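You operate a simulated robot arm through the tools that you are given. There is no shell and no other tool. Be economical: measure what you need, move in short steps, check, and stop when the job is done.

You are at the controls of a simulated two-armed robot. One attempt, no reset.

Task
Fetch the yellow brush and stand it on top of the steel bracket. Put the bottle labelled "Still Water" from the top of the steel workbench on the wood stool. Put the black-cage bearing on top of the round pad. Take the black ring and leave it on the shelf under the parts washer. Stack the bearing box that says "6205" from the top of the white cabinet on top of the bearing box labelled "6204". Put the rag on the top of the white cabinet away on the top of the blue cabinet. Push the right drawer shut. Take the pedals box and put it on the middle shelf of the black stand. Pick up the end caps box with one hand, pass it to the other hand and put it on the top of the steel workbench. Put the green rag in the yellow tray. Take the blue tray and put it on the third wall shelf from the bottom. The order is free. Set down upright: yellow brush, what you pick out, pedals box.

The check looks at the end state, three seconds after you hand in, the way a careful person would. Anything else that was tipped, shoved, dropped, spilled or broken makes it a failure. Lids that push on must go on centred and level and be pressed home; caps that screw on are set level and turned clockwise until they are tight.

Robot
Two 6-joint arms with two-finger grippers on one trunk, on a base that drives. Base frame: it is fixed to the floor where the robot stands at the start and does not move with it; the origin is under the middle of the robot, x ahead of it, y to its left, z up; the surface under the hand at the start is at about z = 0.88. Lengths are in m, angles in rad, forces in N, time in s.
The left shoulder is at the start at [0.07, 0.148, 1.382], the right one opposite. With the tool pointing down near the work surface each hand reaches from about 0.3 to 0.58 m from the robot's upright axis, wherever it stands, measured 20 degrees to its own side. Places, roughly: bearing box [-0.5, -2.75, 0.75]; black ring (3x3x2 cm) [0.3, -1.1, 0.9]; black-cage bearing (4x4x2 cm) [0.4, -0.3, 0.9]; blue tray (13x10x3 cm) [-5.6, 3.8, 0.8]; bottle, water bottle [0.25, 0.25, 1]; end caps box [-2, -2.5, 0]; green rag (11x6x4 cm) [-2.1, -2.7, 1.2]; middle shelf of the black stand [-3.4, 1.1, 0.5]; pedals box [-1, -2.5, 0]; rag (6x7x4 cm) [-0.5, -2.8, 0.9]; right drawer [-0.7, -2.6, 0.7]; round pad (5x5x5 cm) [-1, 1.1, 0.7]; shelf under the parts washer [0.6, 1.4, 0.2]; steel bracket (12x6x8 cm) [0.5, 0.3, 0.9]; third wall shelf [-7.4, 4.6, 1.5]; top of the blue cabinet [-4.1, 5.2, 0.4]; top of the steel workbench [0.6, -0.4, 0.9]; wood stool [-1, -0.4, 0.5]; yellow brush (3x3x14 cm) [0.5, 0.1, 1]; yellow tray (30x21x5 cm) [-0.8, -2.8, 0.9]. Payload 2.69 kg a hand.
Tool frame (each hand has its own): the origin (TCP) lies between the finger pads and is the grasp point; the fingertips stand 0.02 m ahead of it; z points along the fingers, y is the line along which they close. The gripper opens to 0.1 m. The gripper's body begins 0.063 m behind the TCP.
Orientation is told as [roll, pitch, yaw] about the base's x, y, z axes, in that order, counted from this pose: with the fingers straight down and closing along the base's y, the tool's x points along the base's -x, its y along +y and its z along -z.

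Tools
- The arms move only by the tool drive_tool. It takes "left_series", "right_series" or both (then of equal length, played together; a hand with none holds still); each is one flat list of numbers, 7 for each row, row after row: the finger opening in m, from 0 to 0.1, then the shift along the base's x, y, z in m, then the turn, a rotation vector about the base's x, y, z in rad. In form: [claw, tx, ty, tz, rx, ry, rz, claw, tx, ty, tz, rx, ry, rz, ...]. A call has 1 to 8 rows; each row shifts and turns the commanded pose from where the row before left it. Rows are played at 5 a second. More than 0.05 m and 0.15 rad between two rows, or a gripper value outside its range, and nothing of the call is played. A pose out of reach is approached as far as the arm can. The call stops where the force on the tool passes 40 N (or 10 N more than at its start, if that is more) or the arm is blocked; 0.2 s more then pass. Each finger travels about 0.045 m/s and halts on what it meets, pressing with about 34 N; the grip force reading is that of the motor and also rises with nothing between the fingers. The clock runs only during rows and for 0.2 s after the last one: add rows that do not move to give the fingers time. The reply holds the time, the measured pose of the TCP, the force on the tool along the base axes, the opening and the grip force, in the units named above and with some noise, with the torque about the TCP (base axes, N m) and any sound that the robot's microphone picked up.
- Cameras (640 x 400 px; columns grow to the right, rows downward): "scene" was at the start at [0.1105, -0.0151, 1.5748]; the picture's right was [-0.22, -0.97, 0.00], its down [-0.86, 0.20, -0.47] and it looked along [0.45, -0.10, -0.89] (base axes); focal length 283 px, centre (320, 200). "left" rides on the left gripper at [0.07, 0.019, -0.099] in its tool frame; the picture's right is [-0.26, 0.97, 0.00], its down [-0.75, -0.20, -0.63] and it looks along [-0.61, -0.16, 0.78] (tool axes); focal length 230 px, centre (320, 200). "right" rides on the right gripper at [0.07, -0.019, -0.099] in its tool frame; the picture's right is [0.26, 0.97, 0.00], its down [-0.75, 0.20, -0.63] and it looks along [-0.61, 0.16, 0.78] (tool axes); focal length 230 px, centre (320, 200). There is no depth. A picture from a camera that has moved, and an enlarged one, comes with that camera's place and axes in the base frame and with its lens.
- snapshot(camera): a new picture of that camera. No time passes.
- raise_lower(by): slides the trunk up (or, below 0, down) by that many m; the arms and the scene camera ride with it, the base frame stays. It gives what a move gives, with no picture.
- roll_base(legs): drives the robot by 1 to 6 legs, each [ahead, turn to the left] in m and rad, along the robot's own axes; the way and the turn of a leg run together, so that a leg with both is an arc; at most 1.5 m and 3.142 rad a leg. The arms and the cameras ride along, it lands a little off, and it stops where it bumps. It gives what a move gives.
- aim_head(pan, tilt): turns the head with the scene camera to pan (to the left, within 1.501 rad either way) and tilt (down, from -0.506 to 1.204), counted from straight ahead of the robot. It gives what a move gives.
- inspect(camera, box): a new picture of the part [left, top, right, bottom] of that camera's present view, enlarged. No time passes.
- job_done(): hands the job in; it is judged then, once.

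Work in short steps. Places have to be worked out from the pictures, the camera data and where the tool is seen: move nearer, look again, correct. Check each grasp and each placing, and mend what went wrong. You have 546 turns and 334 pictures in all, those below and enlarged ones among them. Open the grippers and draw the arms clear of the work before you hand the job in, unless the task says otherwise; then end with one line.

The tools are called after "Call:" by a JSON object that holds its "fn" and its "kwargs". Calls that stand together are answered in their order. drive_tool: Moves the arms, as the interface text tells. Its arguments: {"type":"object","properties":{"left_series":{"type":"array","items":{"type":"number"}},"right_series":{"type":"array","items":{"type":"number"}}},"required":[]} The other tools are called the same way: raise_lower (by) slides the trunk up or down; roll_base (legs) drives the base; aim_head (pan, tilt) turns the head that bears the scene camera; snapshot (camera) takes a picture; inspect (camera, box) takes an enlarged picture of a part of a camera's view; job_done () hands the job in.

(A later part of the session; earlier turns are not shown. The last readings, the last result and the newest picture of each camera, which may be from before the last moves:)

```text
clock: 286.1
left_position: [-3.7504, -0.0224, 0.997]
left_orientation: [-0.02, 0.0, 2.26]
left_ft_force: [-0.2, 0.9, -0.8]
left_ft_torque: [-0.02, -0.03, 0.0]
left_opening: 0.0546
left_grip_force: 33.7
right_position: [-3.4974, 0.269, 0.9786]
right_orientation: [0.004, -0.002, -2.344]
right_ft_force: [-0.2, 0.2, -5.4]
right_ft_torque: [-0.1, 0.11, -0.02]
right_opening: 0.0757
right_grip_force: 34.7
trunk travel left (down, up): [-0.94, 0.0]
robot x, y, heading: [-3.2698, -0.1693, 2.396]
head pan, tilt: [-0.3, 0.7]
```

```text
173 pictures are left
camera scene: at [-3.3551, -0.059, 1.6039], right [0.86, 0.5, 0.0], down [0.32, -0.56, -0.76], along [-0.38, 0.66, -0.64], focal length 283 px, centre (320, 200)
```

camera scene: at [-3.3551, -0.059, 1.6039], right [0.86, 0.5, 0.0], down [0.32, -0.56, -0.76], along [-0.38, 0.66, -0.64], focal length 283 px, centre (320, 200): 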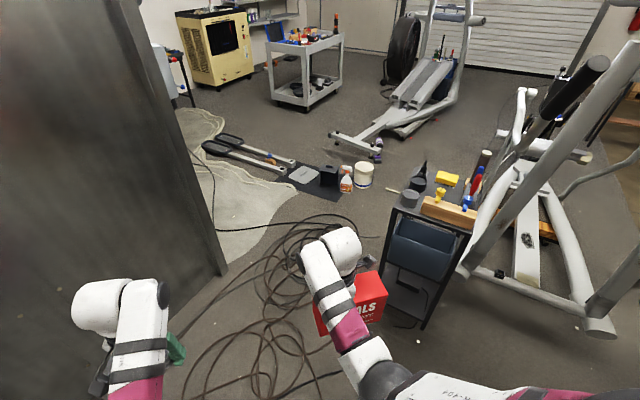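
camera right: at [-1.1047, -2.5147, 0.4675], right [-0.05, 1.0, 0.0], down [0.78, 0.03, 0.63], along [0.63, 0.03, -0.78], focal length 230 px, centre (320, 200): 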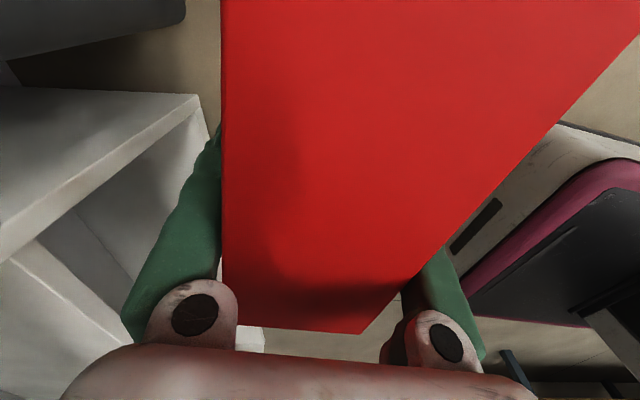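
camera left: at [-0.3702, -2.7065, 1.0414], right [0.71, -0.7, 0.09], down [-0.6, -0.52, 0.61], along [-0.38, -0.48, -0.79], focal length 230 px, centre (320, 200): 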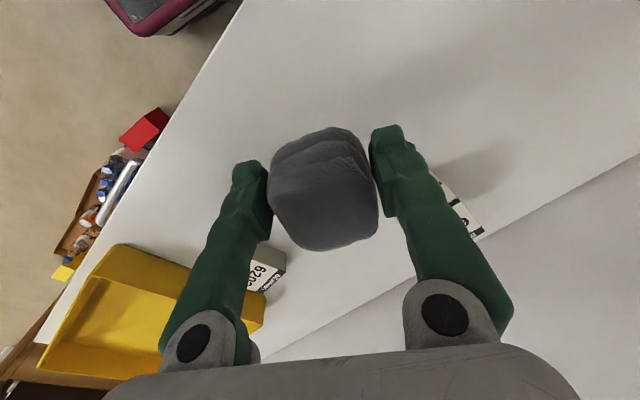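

The cable doesn't stop the base. Continue between the partition corner (-4.5,0.63) and the stand: two legs, then look.

Call:
{"fn": "roll_base", "kwargs": {"legs": [[0.65, 0], [0, -0.5], [0.65, 0], [0, -0.45]]}}

Call:
{"fn": "aim_head", "kwargs": {"pan": 0, "tilt": 0.55}}

Call:
{"fn": "snapshot", "kwargs": {"camera": "scene"}}

```text
clock: 295.7
left_position: [-4.1387, 1.3766, 0.996]
left_orientation: [-0.019, -0.004, 1.316]
left_ft_force: [-0.1, 0.0, -0.2]
left_ft_torque: [0.0, -0.04, 0.03]
left_opening: 0.0544
left_grip_force: 33.8
right_position: [-3.7552, 1.3417, 0.9784]
right_orientation: [0.003, -0.001, 2.997]
right_ft_force: [0.8, 0.0, -4.9]
right_ft_torque: [0.04, 0.14, 0.01]
right_opening: 0.0756
right_grip_force: 33.5
trunk travel left (down, up): [-0.94, 0.0]
robot x, y, heading: [-3.9754, 0.9041, 1.451]
head pan, tilt: [-0.3, 0.7]
```

```text
clock: 296.5
left_position: [-4.1379, 1.3775, 0.9959]
left_orientation: [-0.019, 0.0, 1.318]
left_ft_force: [-0.4, 0.1, -0.9]
left_ft_torque: [0.0, 0.0, 0.02]
left_opening: 0.0545
left_grip_force: 33.5
right_position: [-3.753, 1.3439, 0.9789]
right_orientation: [0.004, -0.001, 2.996]
right_ft_force: [0.6, 0.5, -5.5]
right_ft_torque: [0.05, 0.16, 0.0]
right_opening: 0.0757
right_grip_force: 33.6
trunk travel left (down, up): [-0.94, 0.0]
robot x, y, heading: [-3.9748, 0.9046, 1.454]
head pan, tilt: [0.0, 0.55]
```

```text
172 pictures are left
camera scene: at [-3.9598, 1.0449, 1.617], right [0.99, -0.12, 0.0], down [-0.06, -0.52, -0.85], along [0.1, 0.85, -0.52], focal length 283 px, centre (320, 200)
```

scene: 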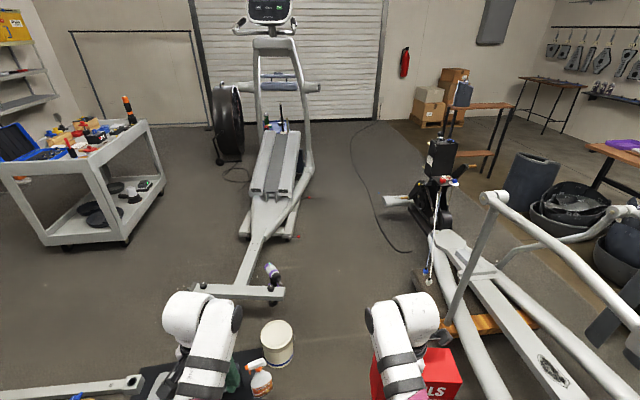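

Zoom on the area behind the machine to find the blue cabinet, and the cart with the blue tray.

Call:
{"fn": "inspect", "kwargs": {"camera": "scene", "box": [200, 60, 360, 160]}}

Call:
{"fn": "inspect", "kwargs": {"camera": "scene", "box": [0, 60, 200, 260]}}

```text
4.00 times, centred on (280, 110) of scene
camera zoom: at [-3.9598, 1.0449, 1.617], right [0.99, -0.12, 0.0], down [-0.06, -0.52, -0.85], along [0.1, 0.85, -0.52], focal length 1131 px, centre (480, 560)
```

zoom: 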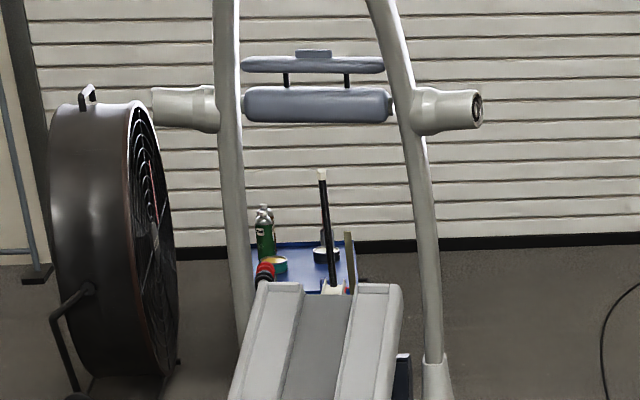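

```text
2.00 times, centred on (100, 160) of scene
camera zoom: at [-3.9598, 1.0449, 1.617], right [0.99, -0.12, 0.0], down [-0.06, -0.52, -0.85], along [0.1, 0.85, -0.52], focal length 566 px, centre (760, 280)
```

zoom: 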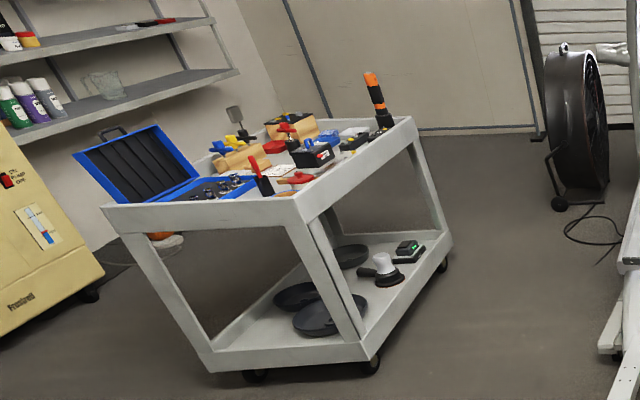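

Blue cabinet is a low unit behind the exercise machine (x -4.28…-3.95, y 4.84…5.42), reachable from its east side. Drive there: first legs north between the machines.

Call:
{"fn": "roll_base", "kwargs": {"legs": [[0.6, 0], [0, -0.36], [0.75, 0], [0, 0.38], [1.3, 0]]}}

Call:
{"fn": "snapshot", "kwargs": {"camera": "scene"}}

```text
clock: 311.2
left_position: [-3.6139, 3.8632, 0.9951]
left_orientation: [-0.019, 0.019, 1.33]
left_ft_force: [-3.1, -3.3, -0.8]
left_ft_torque: [0.25, -0.31, 0.17]
left_opening: 0.0544
left_grip_force: 34.2
right_position: [-3.2287, 3.8375, 0.9772]
right_orientation: [0.004, -0.002, 3.001]
right_ft_force: [-0.7, 0.1, -4.5]
right_ft_torque: [0.04, 0.14, 0.0]
right_opening: 0.0758
right_grip_force: 34.3
trunk travel left (down, up): [-0.94, 0.0]
robot x, y, heading: [-3.4498, 3.4004, 1.454]
head pan, tilt: [0.0, 0.55]
stopped in leg 5: the force on the tool passed its limit at 112 N (the readings are from after the stop); the commanded pose is now the measured one
```

```text
169 pictures are left
camera scene: at [-3.4341, 3.5379, 1.617], right [0.99, -0.11, 0.0], down [-0.06, -0.52, -0.85], along [0.1, 0.85, -0.52], focal length 283 px, centre (320, 200)
```

scene: 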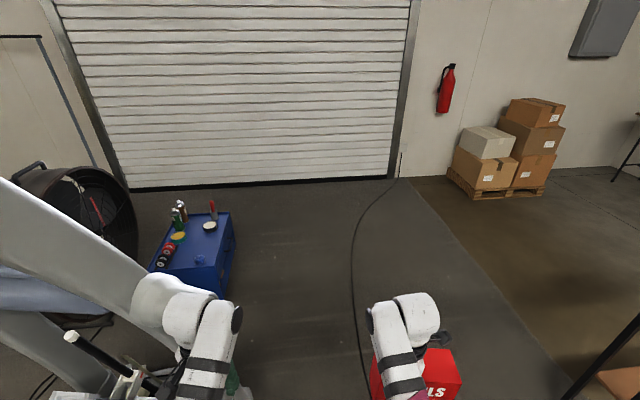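

The left hand brushed the machine's handle. Back up a little and look left and right before continuing.

Call:
{"fn": "roll_base", "kwargs": {"legs": [[-0.12, 0]]}}

Call:
{"fn": "aim_head", "kwargs": {"pan": 0.7, "tilt": 0.7}}

Call:
{"fn": "snapshot", "kwargs": {"camera": "scene"}}

Call:
{"fn": "aim_head", "kwargs": {"pan": -0.9, "tilt": 0.8}}

Call:
{"fn": "snapshot", "kwargs": {"camera": "scene"}}

```text
clock: 312.4
left_position: [-3.6253, 3.7581, 0.9903]
left_orientation: [-0.021, 0.029, 1.329]
left_ft_force: [-0.3, -0.1, 1.1]
left_ft_torque: [0.03, 0.01, -0.01]
left_opening: 0.0544
left_grip_force: 33.9
right_position: [-3.2401, 3.7323, 0.9733]
right_orientation: [0.015, -0.002, 2.999]
right_ft_force: [0.4, -1.0, -4.2]
right_ft_torque: [-0.01, 0.17, -0.02]
right_opening: 0.0759
right_grip_force: 34.1
trunk travel left (down, up): [-0.94, 0.0]
robot x, y, heading: [-3.4607, 3.2807, 1.457]
head pan, tilt: [0.0, 0.55]
```

```text
clock: 313.5
left_position: [-3.6275, 3.7447, 0.9969]
left_orientation: [-0.018, 0.014, 1.328]
left_ft_force: [0.8, -0.4, -0.6]
left_ft_torque: [0.0, 0.01, -0.02]
left_opening: 0.0542
left_grip_force: 34.4
right_position: [-3.241, 3.7156, 0.9811]
right_orientation: [-0.001, -0.003, 2.998]
right_ft_force: [-0.5, 0.6, -4.6]
right_ft_torque: [0.02, 0.15, -0.03]
right_opening: 0.076
right_grip_force: 33.9
trunk travel left (down, up): [-0.94, 0.0]
robot x, y, heading: [-3.4601, 3.2806, 1.457]
head pan, tilt: [0.7, 0.7]
```

```text
168 pictures are left
camera scene: at [-3.5045, 3.3994, 1.6042], right [0.83, 0.55, 0.0], down [0.35, -0.54, -0.77], along [-0.42, 0.64, -0.64], focal length 283 px, centre (320, 200)
```

scene: 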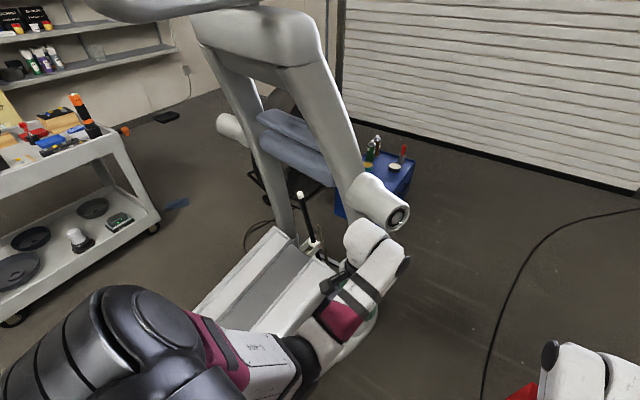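

```text
clock: 315.2
left_position: [-3.6269, 3.7459, 0.9966]
left_orientation: [-0.02, 0.017, 1.328]
left_ft_force: [0.2, -0.5, -0.5]
left_ft_torque: [-0.04, -0.03, 0.01]
left_opening: 0.0546
left_grip_force: 33.9
right_position: [-3.2405, 3.7196, 0.9802]
right_orientation: [-0.001, -0.005, 2.999]
right_ft_force: [0.4, -1.2, -5.4]
right_ft_torque: [0.01, 0.11, 0.02]
right_opening: 0.0756
right_grip_force: 34.5
trunk travel left (down, up): [-0.94, 0.0]
robot x, y, heading: [-3.4618, 3.2836, 1.454]
head pan, tilt: [-0.901, 0.799]
```

```text
167 pictures are left
camera scene: at [-3.3889, 3.3745, 1.5956], right [0.53, -0.85, 0.0], down [-0.61, -0.38, -0.7], along [0.59, 0.37, -0.72], focal length 283 px, centre (320, 200)
```

scene: 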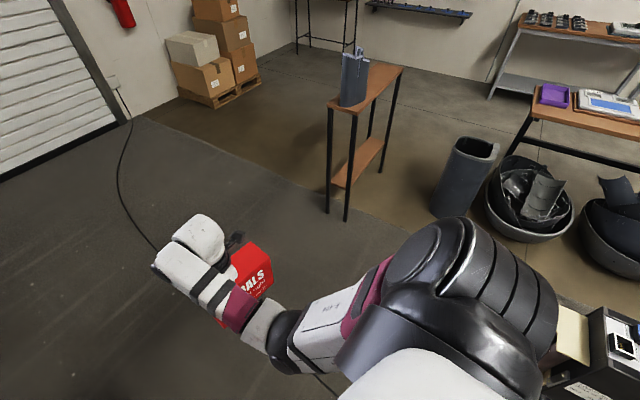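

East side is open. Go around the machine's handle: head north-east, then back toward the cabinet's east side.

Call:
{"fn": "roll_base", "kwargs": {"legs": [[0, -0.35], [1.1, 0], [0, 0.75], [0.8, 0], [0, 1.2]]}}

Call:
{"fn": "aim_head", "kwargs": {"pan": 0, "tilt": 0.8}}

Call:
{"fn": "snapshot", "kwargs": {"camera": "scene"}}

```text
clock: 330.7
left_position: [-3.6569, 4.8406, 0.9965]
left_orientation: [-0.018, 0.015, 2.932]
left_ft_force: [0.6, -0.5, 0.0]
left_ft_torque: [-0.01, -0.01, 0.03]
left_opening: 0.0547
left_grip_force: 33.7
right_position: [-3.6417, 5.227, 0.9788]
right_orientation: [0.001, -0.002, -1.68]
right_ft_force: [-1.2, 0.6, -5.6]
right_ft_torque: [-0.14, 0.04, -0.03]
right_opening: 0.0757
right_grip_force: 33.8
trunk travel left (down, up): [-0.94, 0.0]
robot x, y, heading: [-3.1962, 5.0198, 3.059]
head pan, tilt: [-0.901, 0.799]
```

```text
clock: 331.9
left_position: [-3.6572, 4.8408, 0.9972]
left_orientation: [-0.019, 0.016, 2.931]
left_ft_force: [-0.6, -0.4, -0.9]
left_ft_torque: [-0.02, -0.01, 0.01]
left_opening: 0.0543
left_grip_force: 34.0
right_position: [-3.6416, 5.2278, 0.9802]
right_orientation: [-0.002, -0.002, -1.681]
right_ft_force: [0.1, 0.4, -6.0]
right_ft_torque: [-0.14, 0.03, 0.04]
right_opening: 0.0757
right_grip_force: 34.0
trunk travel left (down, up): [-0.94, 0.0]
robot x, y, heading: [-3.1991, 5.0188, 3.058]
head pan, tilt: [0.0, 0.799]
```

```text
166 pictures are left
camera scene: at [-3.3321, 5.0313, 1.5956], right [0.08, 1.0, 0.0], down [0.71, -0.06, -0.7], along [-0.69, 0.06, -0.72], focal length 283 px, centre (320, 200)
```

scene: 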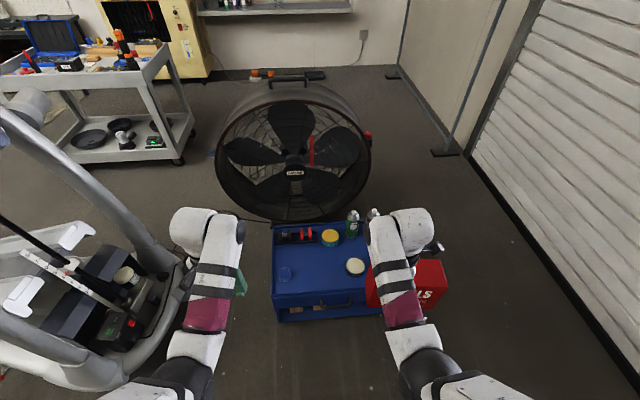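

Call:
{"fn": "inspect", "kwargs": {"camera": "scene", "box": [250, 200, 410, 330]}}

Call:
{"fn": "snapshot", "kwargs": {"camera": "left"}}

```text
3.08 times, centred on (330, 265) of scene
camera zoom: at [-3.3321, 5.0313, 1.5956], right [0.08, 1.0, 0.0], down [0.71, -0.06, -0.7], along [-0.69, 0.06, -0.72], focal length 870 px, centre (289, 0)
```

zoom: 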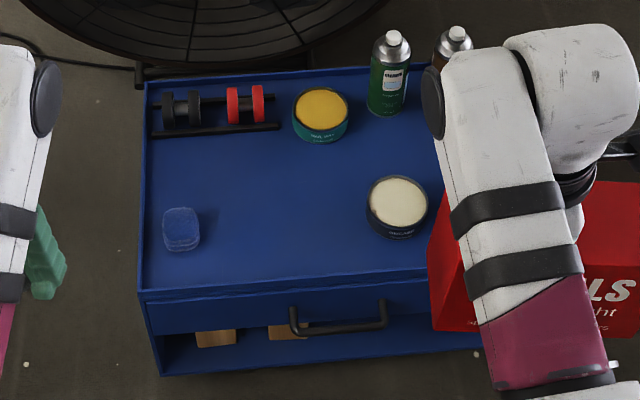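

```text
164 pictures are left
camera left: at [-3.5945, 4.806, 1.096], right [-0.45, -0.89, -0.02], down [-0.7, 0.34, 0.62], along [-0.55, 0.3, -0.78], focal length 230 px, centre (320, 200)
```

left: 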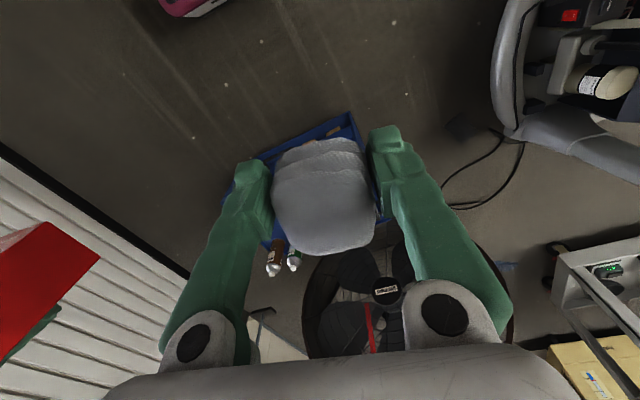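

Free area on the cabinet: x≈-4.1…-3.95, y≈4.97…5.2 (a blue rag and tins around). Reposition so the left hand can set the grey rag at about (-3.99,5.005).

Call:
{"fn": "roll_base", "kwargs": {"legs": [[0, -0.5], [0.33, 0], [0, 0.58]]}}

Call:
{"fn": "snapshot", "kwargs": {"camera": "scene"}}

Call:
{"fn": "snapshot", "kwargs": {"camera": "left"}}

```text
clock: 337.1
left_position: [-3.9255, 4.9985, 0.9969]
left_orientation: [-0.019, 0.014, 3.0]
left_ft_force: [-0.4, 0.8, -1.0]
left_ft_torque: [0.01, -0.01, 0.0]
left_opening: 0.0543
left_grip_force: 33.5
right_position: [-3.9367, 5.3859, 0.9793]
right_orientation: [0.001, -0.002, -1.613]
right_ft_force: [0.1, 0.5, -4.6]
right_ft_torque: [-0.15, 0.02, -0.02]
right_opening: 0.0758
right_grip_force: 34.2
trunk travel left (down, up): [-0.94, 0.0]
robot x, y, heading: [-3.48, 5.2057, 3.124]
head pan, tilt: [0.0, 0.799]
```

```text
163 pictures are left
camera scene: at [-3.6132, 5.2107, 1.5956], right [0.02, 1.0, 0.0], down [0.72, -0.01, -0.7], along [-0.7, 0.01, -0.72], focal length 283 px, centre (320, 200)
```

scene: 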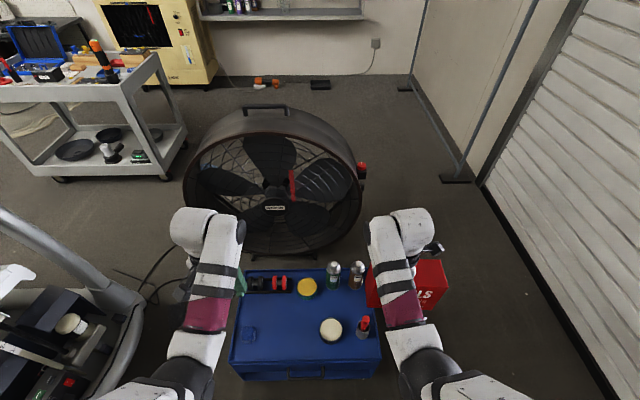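

```text
162 pictures are left
camera left: at [-3.8595, 4.9676, 1.0962], right [-0.39, -0.92, -0.02], down [-0.73, 0.3, 0.62], along [-0.56, 0.26, -0.78], focal length 230 px, centre (320, 200)
```

left: 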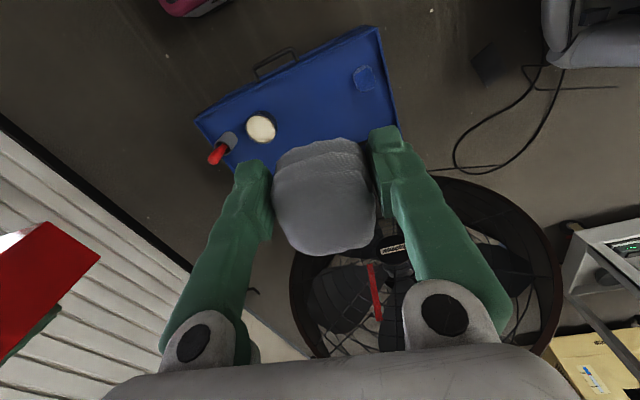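

Before lowering, move the right hand (box) outward past the cabinet's side so it stays clear; then lower the trunk 0.35.

Call:
{"fn": "drive_tool", "kwargs": {"right_series": [0, 0.01, 0.035, 0, 0, 0, 0, 0, 0.01, 0.035, 0, 0, 0, 0, 0, 0.01, 0.035, 0, 0, 0, 0, 0, 0.01, 0.035, 0, 0, 0, 0, 0, 0, 0, 0, 0, 0, 0]}}

Call:
{"fn": "raise_lower", "kwargs": {"by": -0.35}}

Call:
{"fn": "snapshot", "kwargs": {"camera": "left"}}

Call:
{"fn": "snapshot", "kwargs": {"camera": "scene"}}

```text
clock: 338.3
left_position: [-3.9253, 4.9977, 0.9967]
left_orientation: [-0.019, 0.017, 2.998]
left_ft_force: [-0.4, 0.4, -0.7]
left_ft_torque: [0.03, -0.01, -0.01]
left_opening: 0.0544
left_grip_force: 34.1
right_position: [-3.8947, 5.5278, 0.9781]
right_orientation: [0.001, 0.0, -1.613]
right_ft_force: [0.3, 0.8, -4.7]
right_ft_torque: [-0.17, -0.05, -0.01]
right_opening: 0.0755
right_grip_force: 34.0
trunk travel left (down, up): [-0.94, 0.0]
robot x, y, heading: [-3.4791, 5.2081, 3.122]
head pan, tilt: [0.0, 0.799]
```

```text
clock: 341.7
left_position: [-3.9239, 4.9979, 0.6468]
left_orientation: [-0.018, 0.017, 2.997]
left_ft_force: [0.2, -0.6, -0.6]
left_ft_torque: [0.0, 0.0, -0.02]
left_opening: 0.0548
left_grip_force: 34.0
right_position: [-3.8951, 5.5262, 0.6284]
right_orientation: [0.0, -0.002, -1.614]
right_ft_force: [0.0, 0.1, -4.7]
right_ft_torque: [-0.17, -0.04, -0.01]
right_opening: 0.0755
right_grip_force: 34.6
trunk travel left (down, up): [-0.59, 0.35]
robot x, y, heading: [-3.4804, 5.2105, 3.127]
head pan, tilt: [0.0, 0.799]
```

```text
161 pictures are left
camera left: at [-3.8588, 4.9669, 0.7463], right [-0.39, -0.92, -0.02], down [-0.73, 0.3, 0.62], along [-0.57, 0.26, -0.78], focal length 230 px, centre (320, 200)
```

left: 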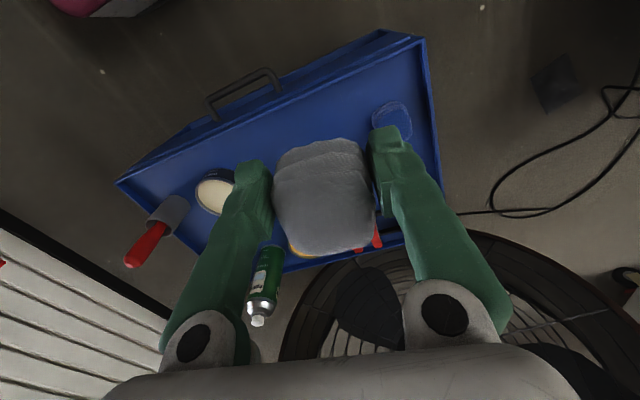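

```text
160 pictures are left
camera scene: at [-3.6122, 5.2096, 1.2457], right [0.02, 1.0, 0.0], down [0.72, -0.01, -0.7], along [-0.7, 0.01, -0.72], focal length 283 px, centre (320, 200)
```

scene: 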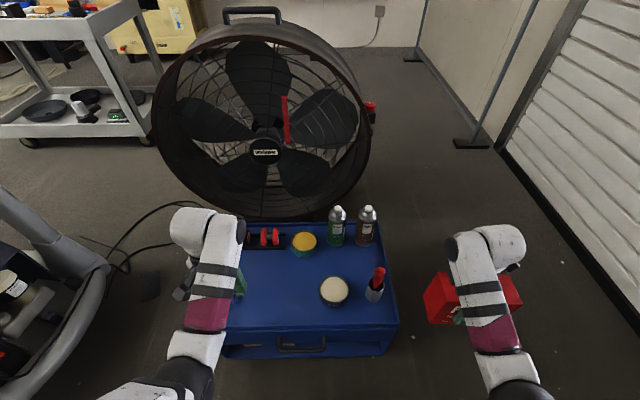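

I'll set the rag at (-4.12,5.13), between the tins, leaving the front free for regrasping the box. Roll ahead 0.12 and look.

Call:
{"fn": "roll_base", "kwargs": {"legs": [[0.12, 0]]}}

Call:
{"fn": "drive_tool", "kwargs": {"left_series": [0, -0.015, 0.03, 0, 0, 0, 0, 0, -0.015, 0.03, 0, 0, 0, 0, 0, -0.02, 0.03, 0, 0, 0, 0, 0, -0.02, 0.03, 0, 0, 0, 0, 0, 0, 0, 0, 0, 0, 0]}}

Call:
{"fn": "snapshot", "kwargs": {"camera": "left"}}

Call:
{"fn": "inspect", "kwargs": {"camera": "scene", "box": [170, 180, 410, 360]}}

```text
clock: 343.0
left_position: [-4.0447, 5.0003, 0.6475]
left_orientation: [-0.02, 0.015, 2.998]
left_ft_force: [-0.3, -0.2, -0.7]
left_ft_torque: [0.04, -0.04, 0.0]
left_opening: 0.0544
left_grip_force: 34.2
right_position: [-4.0154, 5.5272, 0.6287]
right_orientation: [0.0, -0.002, -1.615]
right_ft_force: [-0.8, 0.5, -4.6]
right_ft_torque: [-0.16, 0.0, -0.03]
right_opening: 0.0754
right_grip_force: 33.5
trunk travel left (down, up): [-0.59, 0.35]
robot x, y, heading: [-3.5987, 5.2097, 3.127]
head pan, tilt: [0.0, 0.799]
```

```text
clock: 344.2
left_position: [-4.1151, 5.1169, 0.6461]
left_orientation: [-0.02, 0.014, 2.999]
left_ft_force: [-0.3, -0.3, -0.8]
left_ft_torque: [-0.01, 0.02, 0.01]
left_opening: 0.0545
left_grip_force: 34.7
right_position: [-4.0163, 5.5276, 0.6277]
right_orientation: [0.001, -0.002, -1.614]
right_ft_force: [0.3, -0.8, -4.7]
right_ft_torque: [-0.11, -0.02, -0.01]
right_opening: 0.0756
right_grip_force: 34.0
trunk travel left (down, up): [-0.59, 0.35]
robot x, y, heading: [-3.6014, 5.2097, 3.124]
head pan, tilt: [0.0, 0.799]
```

```text
159 pictures are left
camera left: at [-4.0494, 5.0868, 0.7468], right [-0.39, -0.92, -0.02], down [-0.73, 0.29, 0.62], along [-0.57, 0.26, -0.78], focal length 230 px, centre (320, 200)
```

left: 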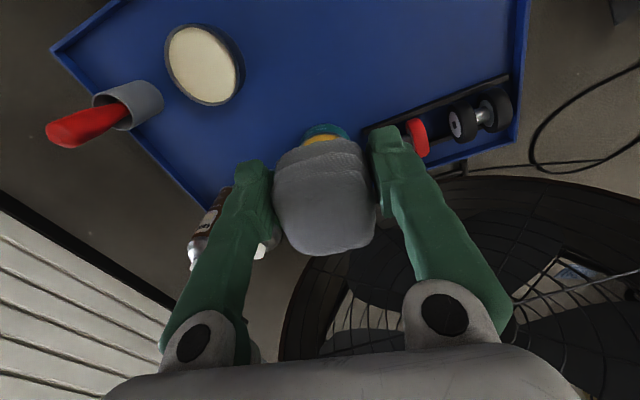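

```text
2.22 times, centred on (290, 270) of scene
camera zoom: at [-3.7328, 5.211, 1.2457], right [0.02, 1.0, 0.0], down [0.72, -0.01, -0.7], along [-0.7, 0.01, -0.72], focal length 628 px, centre (387, 44)
```

zoom: 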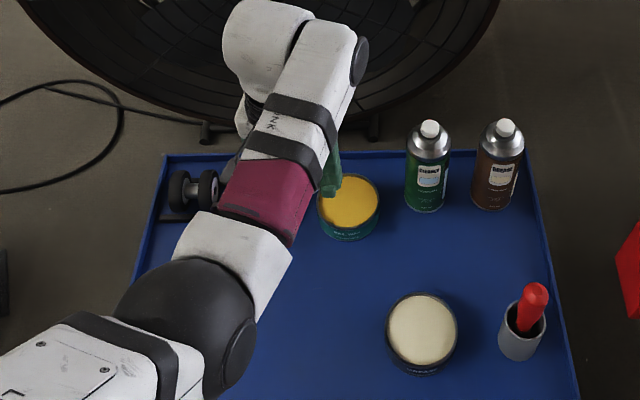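

Shift the rag to (-4.125,5.04), clear of tin and weights, then lower the trunk.

Call:
{"fn": "drive_tool", "kwargs": {"left_series": [0, -0.005, -0.038, 0, 0, 0, 0, 0, -0.005, -0.038, 0, 0, 0, 0, 0, 0, 0, 0, 0, 0, 0]}}

Call:
{"fn": "raise_lower", "kwargs": {"by": -0.18}}

Call:
{"fn": "snapshot", "kwargs": {"camera": "left"}}

```text
clock: 345.0
left_position: [-4.1256, 5.0411, 0.6481]
left_orientation: [-0.017, 0.016, 2.999]
left_ft_force: [-0.4, 0.2, 0.3]
left_ft_torque: [0.02, -0.03, 0.02]
left_opening: 0.0546
left_grip_force: 34.2
right_position: [-4.0162, 5.5279, 0.6277]
right_orientation: [0.0, -0.002, -1.615]
right_ft_force: [0.0, 0.1, -4.1]
right_ft_torque: [-0.16, 0.0, -0.02]
right_opening: 0.0757
right_grip_force: 33.8
trunk travel left (down, up): [-0.59, 0.35]
robot x, y, heading: [-3.5969, 5.2077, 3.122]
head pan, tilt: [0.0, 0.799]
```

```text
clock: 347.0
left_position: [-4.1254, 5.0412, 0.4671]
left_orientation: [-0.019, 0.017, 2.999]
left_ft_force: [-0.9, -0.5, -0.1]
left_ft_torque: [0.02, 0.01, 0.02]
left_opening: 0.0544
left_grip_force: 33.5
right_position: [-4.0154, 5.5282, 0.4491]
right_orientation: [0.0, -0.003, -1.614]
right_ft_force: [-0.2, 0.5, -5.4]
right_ft_torque: [-0.11, -0.01, 0.0]
right_opening: 0.0755
right_grip_force: 34.0
trunk travel left (down, up): [-0.41, 0.53]
robot x, y, heading: [-3.5957, 5.2075, 3.124]
head pan, tilt: [0.0, 0.799]
```

```text
157 pictures are left
camera left: at [-4.06, 5.011, 0.5668], right [-0.39, -0.92, -0.02], down [-0.73, 0.3, 0.62], along [-0.57, 0.26, -0.78], focal length 230 px, centre (320, 200)
```

left: 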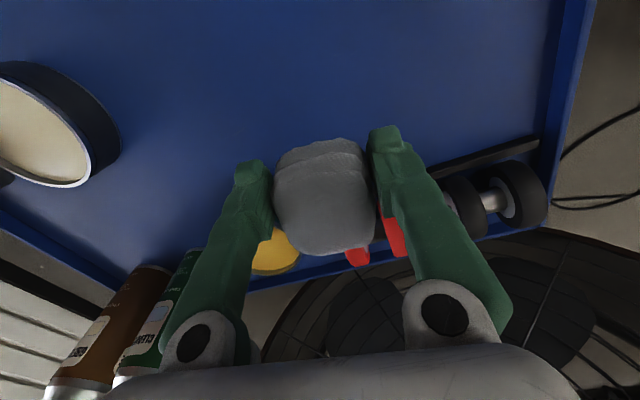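

Clear around the fingers. Lower to contact.

Call:
{"fn": "raise_lower", "kwargs": {"by": -0.03}}

Call:
{"fn": "raise_lower", "kwargs": {"by": -0.007}}

```text
clock: 347.7
left_position: [-4.1268, 5.0418, 0.437]
left_orientation: [-0.018, 0.013, 2.999]
left_ft_force: [-0.3, -0.4, -0.3]
left_ft_torque: [0.01, 0.03, -0.04]
left_opening: 0.0547
left_grip_force: 33.9
right_position: [-4.0154, 5.5285, 0.4184]
right_orientation: [-0.001, -0.002, -1.615]
right_ft_force: [-0.2, -0.7, -4.8]
right_ft_torque: [-0.13, 0.01, 0.0]
right_opening: 0.0757
right_grip_force: 34.2
trunk travel left (down, up): [-0.38, 0.56]
robot x, y, heading: [-3.5993, 5.209, 3.127]
head pan, tilt: [0.0, 0.799]
```

```text
clock: 348.3
left_position: [-4.1258, 5.0418, 0.4312]
left_orientation: [-0.019, 0.018, 2.999]
left_ft_force: [-0.1, -0.7, -0.5]
left_ft_torque: [0.0, 0.01, 0.01]
left_opening: 0.0547
left_grip_force: 33.9
right_position: [-4.0156, 5.5285, 0.4108]
right_orientation: [0.001, -0.002, -1.613]
right_ft_force: [0.2, 0.1, -5.5]
right_ft_torque: [-0.16, 0.01, 0.03]
right_opening: 0.0756
right_grip_force: 33.5
trunk travel left (down, up): [-0.373, 0.567]
robot x, y, heading: [-3.5962, 5.2127, 3.13]
head pan, tilt: [0.0, 0.799]
```

Call:
{"fn": "raise_lower", "kwargs": {"by": -0.01}}

Call:
{"fn": "raise_lower", "kwargs": {"by": -0.008}}

Call:
{"fn": "snapshot", "kwargs": {"camera": "left"}}

```text
clock: 348.9
left_position: [-4.1254, 5.0412, 0.4207]
left_orientation: [-0.018, 0.016, 2.999]
left_ft_force: [-0.4, -0.1, -0.3]
left_ft_torque: [0.0, -0.02, 0.0]
left_opening: 0.0546
left_grip_force: 33.7
right_position: [-4.0159, 5.5276, 0.4006]
right_orientation: [0.0, -0.001, -1.615]
right_ft_force: [0.0, -0.2, -5.5]
right_ft_torque: [-0.15, 0.01, -0.02]
right_opening: 0.0756
right_grip_force: 33.9
trunk travel left (down, up): [-0.363, 0.577]
robot x, y, heading: [-3.6005, 5.2046, 3.122]
head pan, tilt: [0.0, 0.799]
```

```text
clock: 349.4
left_position: [-4.1252, 5.0419, 0.4125]
left_orientation: [-0.019, 0.015, 2.999]
left_ft_force: [0.0, -0.3, -0.4]
left_ft_torque: [0.01, -0.02, -0.04]
left_opening: 0.0547
left_grip_force: 33.6
right_position: [-4.0155, 5.5276, 0.3929]
right_orientation: [0.001, -0.001, -1.615]
right_ft_force: [-0.1, -0.4, -4.8]
right_ft_torque: [-0.17, 0.0, -0.01]
right_opening: 0.0757
right_grip_force: 34.2
trunk travel left (down, up): [-0.355, 0.585]
robot x, y, heading: [-3.6033, 5.2093, 3.126]
head pan, tilt: [0.0, 0.799]
```

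```text
156 pictures are left
camera left: at [-4.0599, 5.0109, 0.5117], right [-0.39, -0.92, -0.02], down [-0.73, 0.3, 0.62], along [-0.57, 0.26, -0.78], focal length 230 px, centre (320, 200)
```

left: 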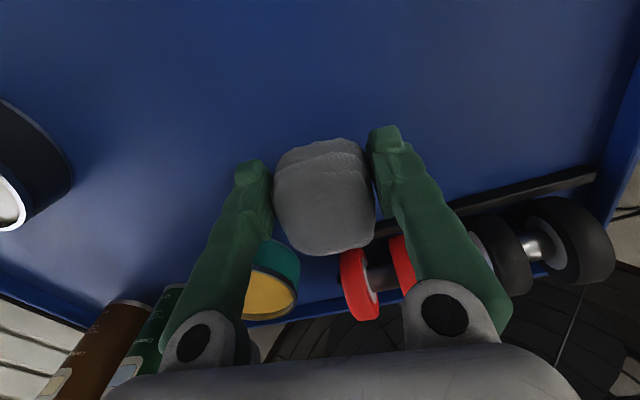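

Surface is lower than thought. Continue.

Call:
{"fn": "raise_lower", "kwargs": {"by": -0.02}}

Call:
{"fn": "raise_lower", "kwargs": {"by": -0.01}}

Call:
{"fn": "raise_lower", "kwargs": {"by": -0.008}}

Call:
{"fn": "snapshot", "kwargs": {"camera": "left"}}

```text
clock: 350.1
left_position: [-4.1253, 5.0413, 0.3926]
left_orientation: [-0.02, 0.014, 2.998]
left_ft_force: [-0.5, -0.3, 0.2]
left_ft_torque: [0.02, -0.03, -0.02]
left_opening: 0.0544
left_grip_force: 33.9
right_position: [-4.0165, 5.5281, 0.3737]
right_orientation: [0.0, -0.002, -1.614]
right_ft_force: [-0.3, 0.1, -5.2]
right_ft_torque: [-0.15, 0.01, -0.01]
right_opening: 0.0754
right_grip_force: 34.3
trunk travel left (down, up): [-0.335, 0.605]
robot x, y, heading: [-3.5989, 5.2065, 3.126]
head pan, tilt: [0.0, 0.799]
```

```text
clock: 350.7
left_position: [-4.1258, 5.0411, 0.383]
left_orientation: [-0.017, 0.014, 2.998]
left_ft_force: [-0.6, -0.9, 5.6]
left_ft_torque: [-0.1, 0.26, -0.02]
left_opening: 0.0543
left_grip_force: 33.6
right_position: [-4.0158, 5.5273, 0.3628]
right_orientation: [-0.002, -0.003, -1.613]
right_ft_force: [0.8, 0.2, -5.6]
right_ft_torque: [-0.13, 0.01, 0.04]
right_opening: 0.0758
right_grip_force: 34.3
trunk travel left (down, up): [-0.325, 0.615]
robot x, y, heading: [-3.5986, 5.2077, 3.125]
head pan, tilt: [0.0, 0.799]
```

```text
clock: 351.3
left_position: [-4.1259, 5.0424, 0.3809]
left_orientation: [-0.013, 0.006, 2.997]
left_ft_force: [2.7, 0.3, 34.5]
left_ft_torque: [-0.33, 0.28, 0.01]
left_opening: 0.0546
left_grip_force: 33.9
right_position: [-4.0137, 5.5291, 0.3567]
right_orientation: [-0.006, -0.004, -1.614]
right_ft_force: [-1.1, -0.5, -5.1]
right_ft_torque: [-0.11, 0.0, 0.01]
right_opening: 0.0753
right_grip_force: 34.3
trunk travel left (down, up): [-0.317, 0.623]
robot x, y, heading: [-3.5973, 5.2068, 3.124]
head pan, tilt: [0.0, 0.799]
```

```text
155 pictures are left
camera left: at [-4.059, 5.0115, 0.4792], right [-0.39, -0.92, -0.01], down [-0.72, 0.3, 0.63], along [-0.58, 0.26, -0.78], focal length 230 px, centre (320, 200)
```

left: 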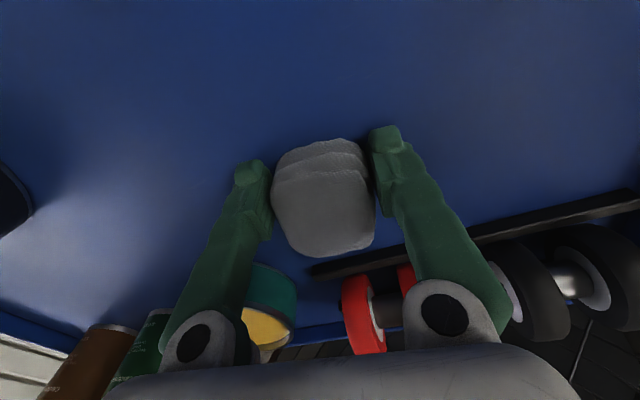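

Firm contact (34 N). Ease up 5 mm, open, and raise the trunk.

Call:
{"fn": "raise_lower", "kwargs": {"by": 0.006}}

Call:
{"fn": "drive_tool", "kwargs": {"left_series": [0.065, 0, 0, 0, 0, 0, 0, 0.08, 0, 0, 0, 0, 0, 0, 0.08, 0, 0, 0, 0, 0, 0]}}

Call:
{"fn": "raise_lower", "kwargs": {"by": 0.2}}

Call:
{"fn": "snapshot", "kwargs": {"camera": "left"}}

```text
clock: 351.8
left_position: [-4.1249, 5.0412, 0.3816]
left_orientation: [-0.017, 0.013, 2.999]
left_ft_force: [-5.8, -1.4, 12.4]
left_ft_torque: [-0.31, 0.73, -0.03]
left_opening: 0.0545
left_grip_force: 34.1
right_position: [-4.0157, 5.5286, 0.3606]
right_orientation: [-0.002, 0.001, -1.615]
right_ft_force: [-1.1, -0.4, -4.5]
right_ft_torque: [-0.14, 0.03, -0.02]
right_opening: 0.0754
right_grip_force: 34.2
trunk travel left (down, up): [-0.323, 0.617]
robot x, y, heading: [-3.5991, 5.2113, 3.121]
head pan, tilt: [0.0, 0.799]
```

```text
clock: 352.6
left_position: [-4.1228, 5.0403, 0.3793]
left_orientation: [-0.017, 0.017, 3.001]
left_ft_force: [3.3, 2.2, 5.3]
left_ft_torque: [-0.18, 0.03, 0.11]
left_opening: 0.0785
left_grip_force: 0.0
right_position: [-4.0154, 5.5279, 0.361]
right_orientation: [-0.002, -0.001, -1.612]
right_ft_force: [-0.3, -0.2, -4.8]
right_ft_torque: [-0.13, 0.01, 0.03]
right_opening: 0.0757
right_grip_force: 33.7
trunk travel left (down, up): [-0.323, 0.617]
robot x, y, heading: [-3.5976, 5.2127, 3.127]
head pan, tilt: [0.0, 0.799]
```

```text
clock: 354.8
left_position: [-4.1264, 5.0427, 0.5811]
left_orientation: [-0.018, 0.017, 2.998]
left_ft_force: [-1.2, 0.2, -0.3]
left_ft_torque: [-0.01, 0.01, 0.0]
left_opening: 0.0799
left_grip_force: 0.0
right_position: [-4.0159, 5.527, 0.5605]
right_orientation: [-0.001, 0.0, -1.615]
right_ft_force: [0.4, -0.1, -5.6]
right_ft_torque: [-0.14, -0.01, -0.02]
right_opening: 0.0755
right_grip_force: 34.1
trunk travel left (down, up): [-0.523, 0.417]
robot x, y, heading: [-3.6011, 5.2108, 3.131]
head pan, tilt: [0.0, 0.799]
```

```text
154 pictures are left
camera left: at [-4.0602, 5.0111, 0.6796], right [-0.39, -0.92, -0.02], down [-0.73, 0.3, 0.62], along [-0.56, 0.26, -0.78], focal length 230 px, centre (320, 200)
```

left: 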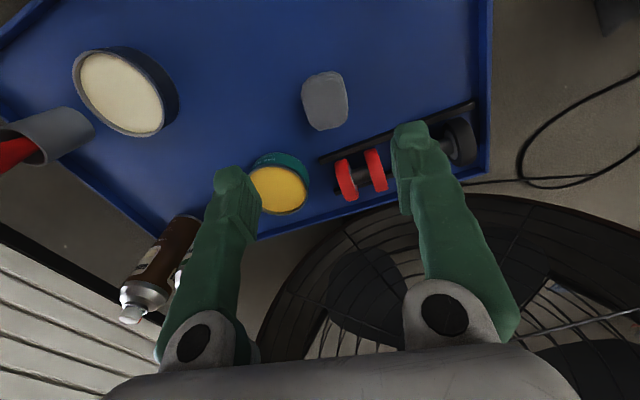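

Rag placed. Now reposition so the right hand can set the box on the free front area for regrasping: raise, back off, sidestep.

Call:
{"fn": "raise_lower", "kwargs": {"by": 0.25}}

Call:
{"fn": "roll_base", "kwargs": {"legs": [[-0.3, 0], [0, 0.8], [0.37, 0], [0, -0.8]]}}

Call:
{"fn": "snapshot", "kwargs": {"camera": "scene"}}

```text
clock: 357.4
left_position: [-4.1258, 5.0417, 0.8297]
left_orientation: [-0.019, 0.015, 2.999]
left_ft_force: [-0.1, 1.2, -0.1]
left_ft_torque: [0.0, -0.01, -0.03]
left_opening: 0.0799
left_grip_force: 0.1
right_position: [-4.0158, 5.5291, 0.8104]
right_orientation: [0.0, -0.002, -1.615]
right_ft_force: [1.1, 0.2, -4.7]
right_ft_torque: [-0.15, -0.02, 0.0]
right_opening: 0.0754
right_grip_force: 33.6
trunk travel left (down, up): [-0.773, 0.167]
robot x, y, heading: [-3.596, 5.2103, 3.127]
head pan, tilt: [0.0, 0.799]
```

```text
clock: 365.5
left_position: [-4.093, 4.7964, 0.8301]
left_orientation: [-0.019, 0.016, 2.982]
left_ft_force: [-0.3, 0.1, -0.8]
left_ft_torque: [0.03, 0.03, -0.01]
left_opening: 0.0797
left_grip_force: 0.1
right_position: [-3.9745, 5.2806, 0.8122]
right_orientation: [-0.001, -0.002, -1.631]
right_ft_force: [-0.5, -0.5, -5.0]
right_ft_torque: [-0.16, -0.01, 0.03]
right_opening: 0.0757
right_grip_force: 33.4
trunk travel left (down, up): [-0.773, 0.167]
robot x, y, heading: [-3.5643, 4.9536, 3.108]
head pan, tilt: [0.0, 0.799]
```

```text
153 pictures are left
camera scene: at [-3.6967, 4.9584, 1.4287], right [0.03, 1.0, 0.0], down [0.72, -0.02, -0.7], along [-0.7, 0.02, -0.72], focal length 283 px, centre (320, 200)
```

scene: 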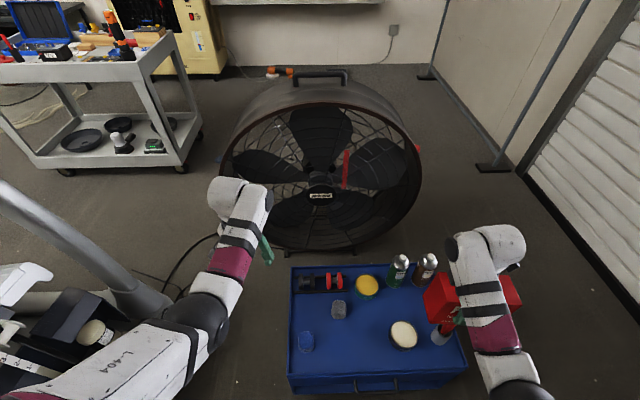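

Rotate the right tool back by -1.54 rad while moving over the free spot.

Call:
{"fn": "drive_tool", "kwargs": {"right_series": [0, -0.004, -0.016, 0, 0, 0, -0.128, 0, -0.004, -0.016, 0, 0, 0, -0.128, 0, -0.004, -0.016, 0, 0, 0, -0.128, 0, -0.004, -0.016, 0, 0, 0, -0.128, 0, -0.004, -0.016, 0, 0, 0, -0.128, 0, -0.004, -0.016, 0, 0, 0, -0.128, 0, -0.004, -0.016, 0, 0, 0, -0.128, 0, -0.004, -0.016, 0, 0, 0, -0.128]}}

Call:
{"fn": "drive_tool", "kwargs": {"right_series": [0, -0.004, -0.016, 0, 0, 0, -0.128, 0, -0.004, -0.016, 0, 0, 0, -0.128, 0, -0.004, -0.016, 0, 0, 0, -0.128, 0, -0.002, -0.014, 0, 0, 0, -0.128, 0, 0, 0, 0, 0, 0, 0, 0, 0, 0, 0, 0, 0, 0]}}

Call:
{"fn": "snapshot", "kwargs": {"camera": "right"}}

Call:
{"fn": "inspect", "kwargs": {"camera": "scene", "box": [240, 200, 500, 395]}}

```text
clock: 367.3
left_position: [-4.0922, 4.7939, 0.8306]
left_orientation: [-0.02, 0.017, 2.981]
left_ft_force: [0.0, -0.4, 0.0]
left_ft_torque: [0.0, 0.0, 0.0]
left_opening: 0.0801
left_grip_force: 0.0
right_position: [-4.0065, 5.1503, 0.8107]
right_orientation: [0.0, -0.002, -2.658]
right_ft_force: [-0.8, -0.2, -5.1]
right_ft_torque: [-0.1, 0.12, 0.01]
right_opening: 0.0756
right_grip_force: 33.4
trunk travel left (down, up): [-0.773, 0.167]
robot x, y, heading: [-3.5634, 4.955, 3.111]
head pan, tilt: [0.0, 0.799]
```

```text
clock: 368.7
left_position: [-4.092, 4.7958, 0.8308]
left_orientation: [-0.019, 0.017, 2.981]
left_ft_force: [0.0, -0.5, -0.1]
left_ft_torque: [0.0, -0.01, -0.01]
left_opening: 0.0798
left_grip_force: 0.1
right_position: [-4.0248, 5.1091, 0.8104]
right_orientation: [-0.031, -0.008, 3.1]
right_ft_force: [0.3, -0.2, -4.7]
right_ft_torque: [0.01, 0.17, -0.01]
right_opening: 0.0754
right_grip_force: 33.8
trunk travel left (down, up): [-0.773, 0.167]
robot x, y, heading: [-3.5621, 4.9589, 3.105]
head pan, tilt: [0.0, 0.799]
```

```text
152 pictures are left
camera right: at [-3.9523, 5.1201, 0.9101], right [0.22, -0.98, -0.03], down [-0.75, -0.19, 0.63], along [-0.62, -0.11, -0.78], focal length 230 px, centre (320, 200)
```

right: 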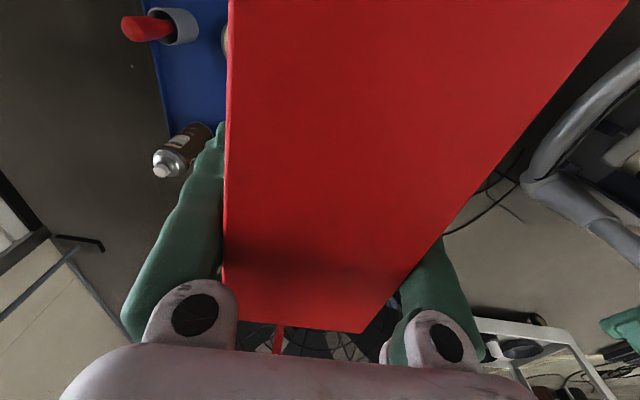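

```text
2.05 times, centred on (370, 298) of scene
camera zoom: at [-3.6967, 4.9583, 1.4287], right [0.03, 1.0, 0.0], down [0.72, -0.02, -0.7], along [-0.7, 0.02, -0.72], focal length 580 px, centre (217, 0)
```

zoom: 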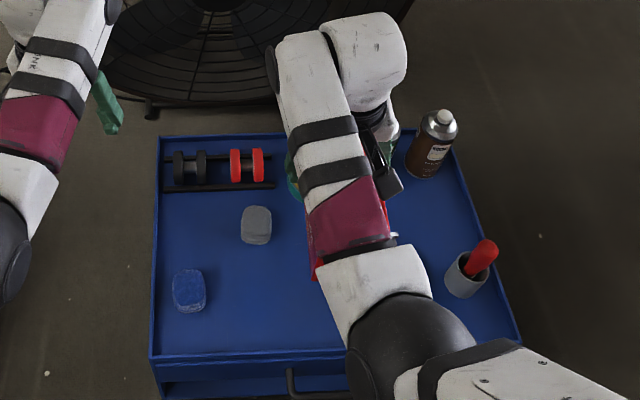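

Level the box, move the left hand outward for clearance, and lower the trunk 0.34.

Call:
{"fn": "drive_tool", "kwargs": {"right_series": [0, 0, -0.003, 0, -0.03, 0.0, 0, 0, 0, 0, 0, 0, 0, 0, 0, 0, 0, 0, 0, 0, 0], "left_series": [0.05, 0.01, -0.02, 0, 0, 0, 0, 0.05, 0.01, -0.02, 0, 0, 0, 0, 0.05, 0, 0, 0, 0, 0, 0]}}

Call:
{"fn": "raise_lower", "kwargs": {"by": -0.34}}

Call:
{"fn": "snapshot", "kwargs": {"camera": "scene"}}

```text
clock: 369.5
left_position: [-4.0712, 4.7548, 0.829]
left_orientation: [-0.02, 0.017, 2.982]
left_ft_force: [0.3, 0.0, 0.1]
left_ft_torque: [0.01, -0.02, 0.01]
left_opening: 0.05
left_grip_force: 0.0
right_position: [-4.0258, 5.1017, 0.8117]
right_orientation: [0.004, -0.01, 3.105]
right_ft_force: [-0.2, 0.6, -5.2]
right_ft_torque: [0.01, 0.12, -0.03]
right_opening: 0.0756
right_grip_force: 34.0
trunk travel left (down, up): [-0.773, 0.167]
robot x, y, heading: [-3.5594, 4.9594, 3.111]
head pan, tilt: [0.0, 0.799]
```

```text
clock: 372.8
left_position: [-4.0719, 4.7553, 0.4893]
left_orientation: [-0.019, 0.013, 2.981]
left_ft_force: [0.2, -0.5, -0.1]
left_ft_torque: [-0.02, -0.01, 0.0]
left_opening: 0.05
left_grip_force: 0.1
right_position: [-4.0243, 5.1019, 0.4725]
right_orientation: [0.002, -0.009, 3.102]
right_ft_force: [0.4, 0.2, -4.9]
right_ft_torque: [0.01, 0.1, -0.02]
right_opening: 0.0756
right_grip_force: 33.5
trunk travel left (down, up): [-0.433, 0.507]
robot x, y, heading: [-3.5633, 4.9515, 3.107]
head pan, tilt: [0.0, 0.799]
```

```text
150 pictures are left
camera scene: at [-3.6963, 4.9581, 1.0887], right [0.03, 1.0, 0.0], down [0.72, -0.02, -0.7], along [-0.7, 0.02, -0.72], focal length 283 px, centre (320, 200)
```

scene: 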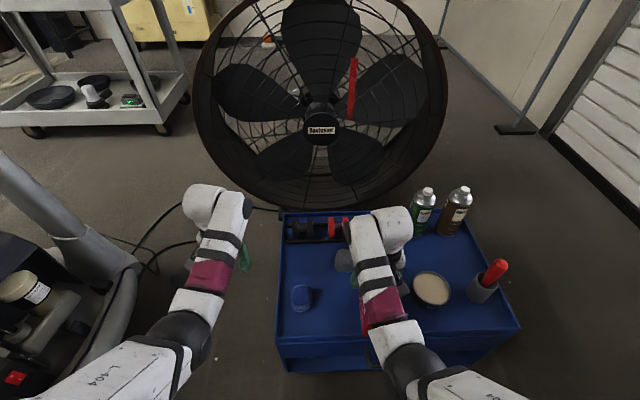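

Call:
{"fn": "raise_lower", "kwargs": {"by": -0.04}}

Call:
{"fn": "raise_lower", "kwargs": {"by": -0.007}}

Call:
{"fn": "raise_lower", "kwargs": {"by": -0.005}}

```text
clock: 373.6
left_position: [-4.0709, 4.7551, 0.4503]
left_orientation: [-0.02, 0.012, 2.979]
left_ft_force: [0.4, 0.7, -0.1]
left_ft_torque: [0.02, -0.02, 0.05]
left_opening: 0.0502
left_grip_force: 0.0
right_position: [-4.0252, 5.1018, 0.434]
right_orientation: [0.004, -0.016, 3.105]
right_ft_force: [-10.3, 1.4, 18.1]
right_ft_torque: [0.34, -0.35, 0.18]
right_opening: 0.076
right_grip_force: 33.4
trunk travel left (down, up): [-0.393, 0.547]
robot x, y, heading: [-3.561, 4.9508, 3.111]
head pan, tilt: [0.0, 0.799]
```

```text
clock: 374.0
left_position: [-4.0701, 4.7535, 0.4492]
left_orientation: [-0.019, 0.011, 2.983]
left_ft_force: [-0.8, 0.0, 0.3]
left_ft_torque: [0.02, 0.02, 0.01]
left_opening: 0.0501
left_grip_force: 0.2
right_position: [-4.0259, 5.1039, 0.4337]
right_orientation: [-0.003, -0.021, 3.105]
right_ft_force: [2.7, -2.9, 11.4]
right_ft_torque: [-0.59, -0.27, 0.35]
right_opening: 0.0756
right_grip_force: 34.2
trunk travel left (down, up): [-0.391, 0.549]
robot x, y, heading: [-3.5669, 4.9534, 3.107]
head pan, tilt: [0.0, 0.799]
stopped: the force on the tool passed its limit at 48 N (the readings are from after the stop); the commanded pose is now the measured one
```

```text
clock: 374.4
left_position: [-4.0716, 4.7538, 0.4445]
left_orientation: [-0.019, 0.01, 2.981]
left_ft_force: [-0.1, -0.1, -0.7]
left_ft_torque: [-0.01, 0.06, -0.02]
left_opening: 0.05
left_grip_force: 0.1
right_position: [-4.0283, 5.1046, 0.4333]
right_orientation: [-0.005, -0.031, 3.104]
right_ft_force: [6.6, -1.2, 14.7]
right_ft_torque: [-0.76, 0.41, 0.3]
right_opening: 0.0756
right_grip_force: 34.2
trunk travel left (down, up): [-0.387, 0.553]
robot x, y, heading: [-3.5598, 4.9516, 3.108]
head pan, tilt: [0.0, 0.799]
stopped: the force on the tool passed its limit at 43 N (the readings are from after the stop); the commanded pose is now the measured one
```

The box probably sits on the raised rim at the front. Raise 3 cm and shift it further in and to the right, between rag and tin.

Call:
{"fn": "raise_lower", "kwargs": {"by": 0.035}}

Call:
{"fn": "drive_tool", "kwargs": {"right_series": [0, -0.017, 0.013, 0, 0.0, 0.0, 0, 0, -0.017, 0.012, 0, 0, 0.015, 0, 0, 0, 0, 0, 0, 0, 0]}}

Call:
{"fn": "snapshot", "kwargs": {"camera": "right"}}

Call:
{"fn": "inspect", "kwargs": {"camera": "scene", "box": [250, 180, 540, 395]}}

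```text
clock: 375.2
left_position: [-4.0718, 4.754, 0.4785]
left_orientation: [-0.019, 0.017, 2.982]
left_ft_force: [-0.3, 0.4, 0.0]
left_ft_torque: [0.0, -0.01, 0.0]
left_opening: 0.0501
left_grip_force: 0.0
right_position: [-4.0283, 5.1057, 0.4643]
right_orientation: [-0.005, -0.021, 3.103]
right_ft_force: [0.2, -0.1, -5.1]
right_ft_torque: [-0.03, 0.18, 0.01]
right_opening: 0.0759
right_grip_force: 34.1
trunk travel left (down, up): [-0.422, 0.518]
robot x, y, heading: [-3.5623, 4.9536, 3.112]
head pan, tilt: [0.0, 0.799]
```

```text
clock: 376.0
left_position: [-4.0718, 4.7541, 0.4789]
left_orientation: [-0.02, 0.015, 2.982]
left_ft_force: [0.0, 0.2, 0.5]
left_ft_torque: [-0.01, 0.03, -0.01]
left_opening: 0.0501
left_grip_force: 0.0
right_position: [-4.0648, 5.1298, 0.4648]
right_orientation: [-0.004, -0.037, 3.103]
right_ft_force: [0.1, 0.2, -4.4]
right_ft_torque: [-0.02, 0.18, 0.0]
right_opening: 0.0756
right_grip_force: 33.7
trunk travel left (down, up): [-0.422, 0.518]
robot x, y, heading: [-3.5636, 4.9508, 3.11]
head pan, tilt: [0.0, 0.799]
```

```text
149 pictures are left
camera right: at [-3.9889, 5.1438, 0.5621], right [0.22, -0.98, -0.01], down [-0.73, -0.17, 0.66], along [-0.64, -0.13, -0.75], focal length 230 px, centre (320, 200)
```

right: 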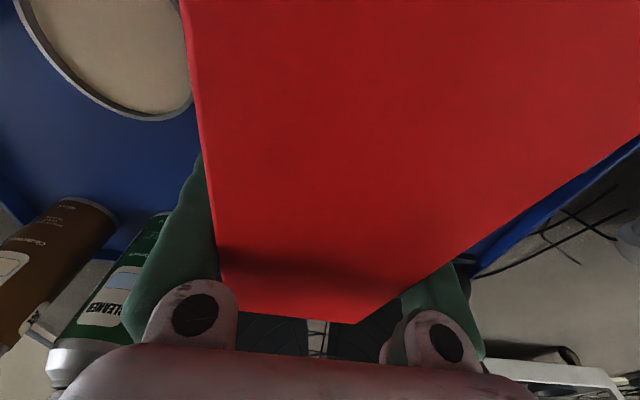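

```text
1.86 times, centred on (395, 288) of scene
camera zoom: at [-3.6966, 4.958, 1.0776], right [0.03, 1.0, 0.0], down [0.72, -0.02, -0.7], along [-0.7, 0.02, -0.72], focal length 526 px, centre (180, 37)
```

zoom: 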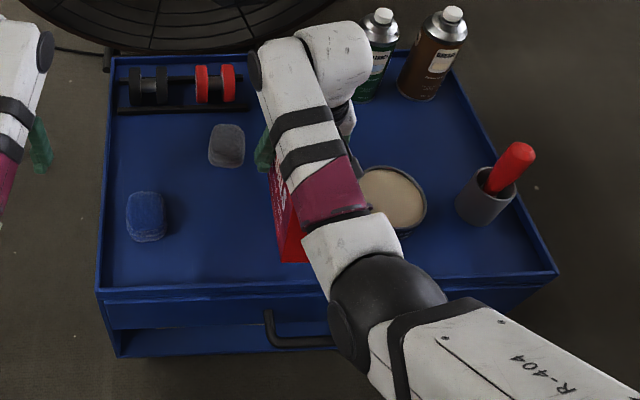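

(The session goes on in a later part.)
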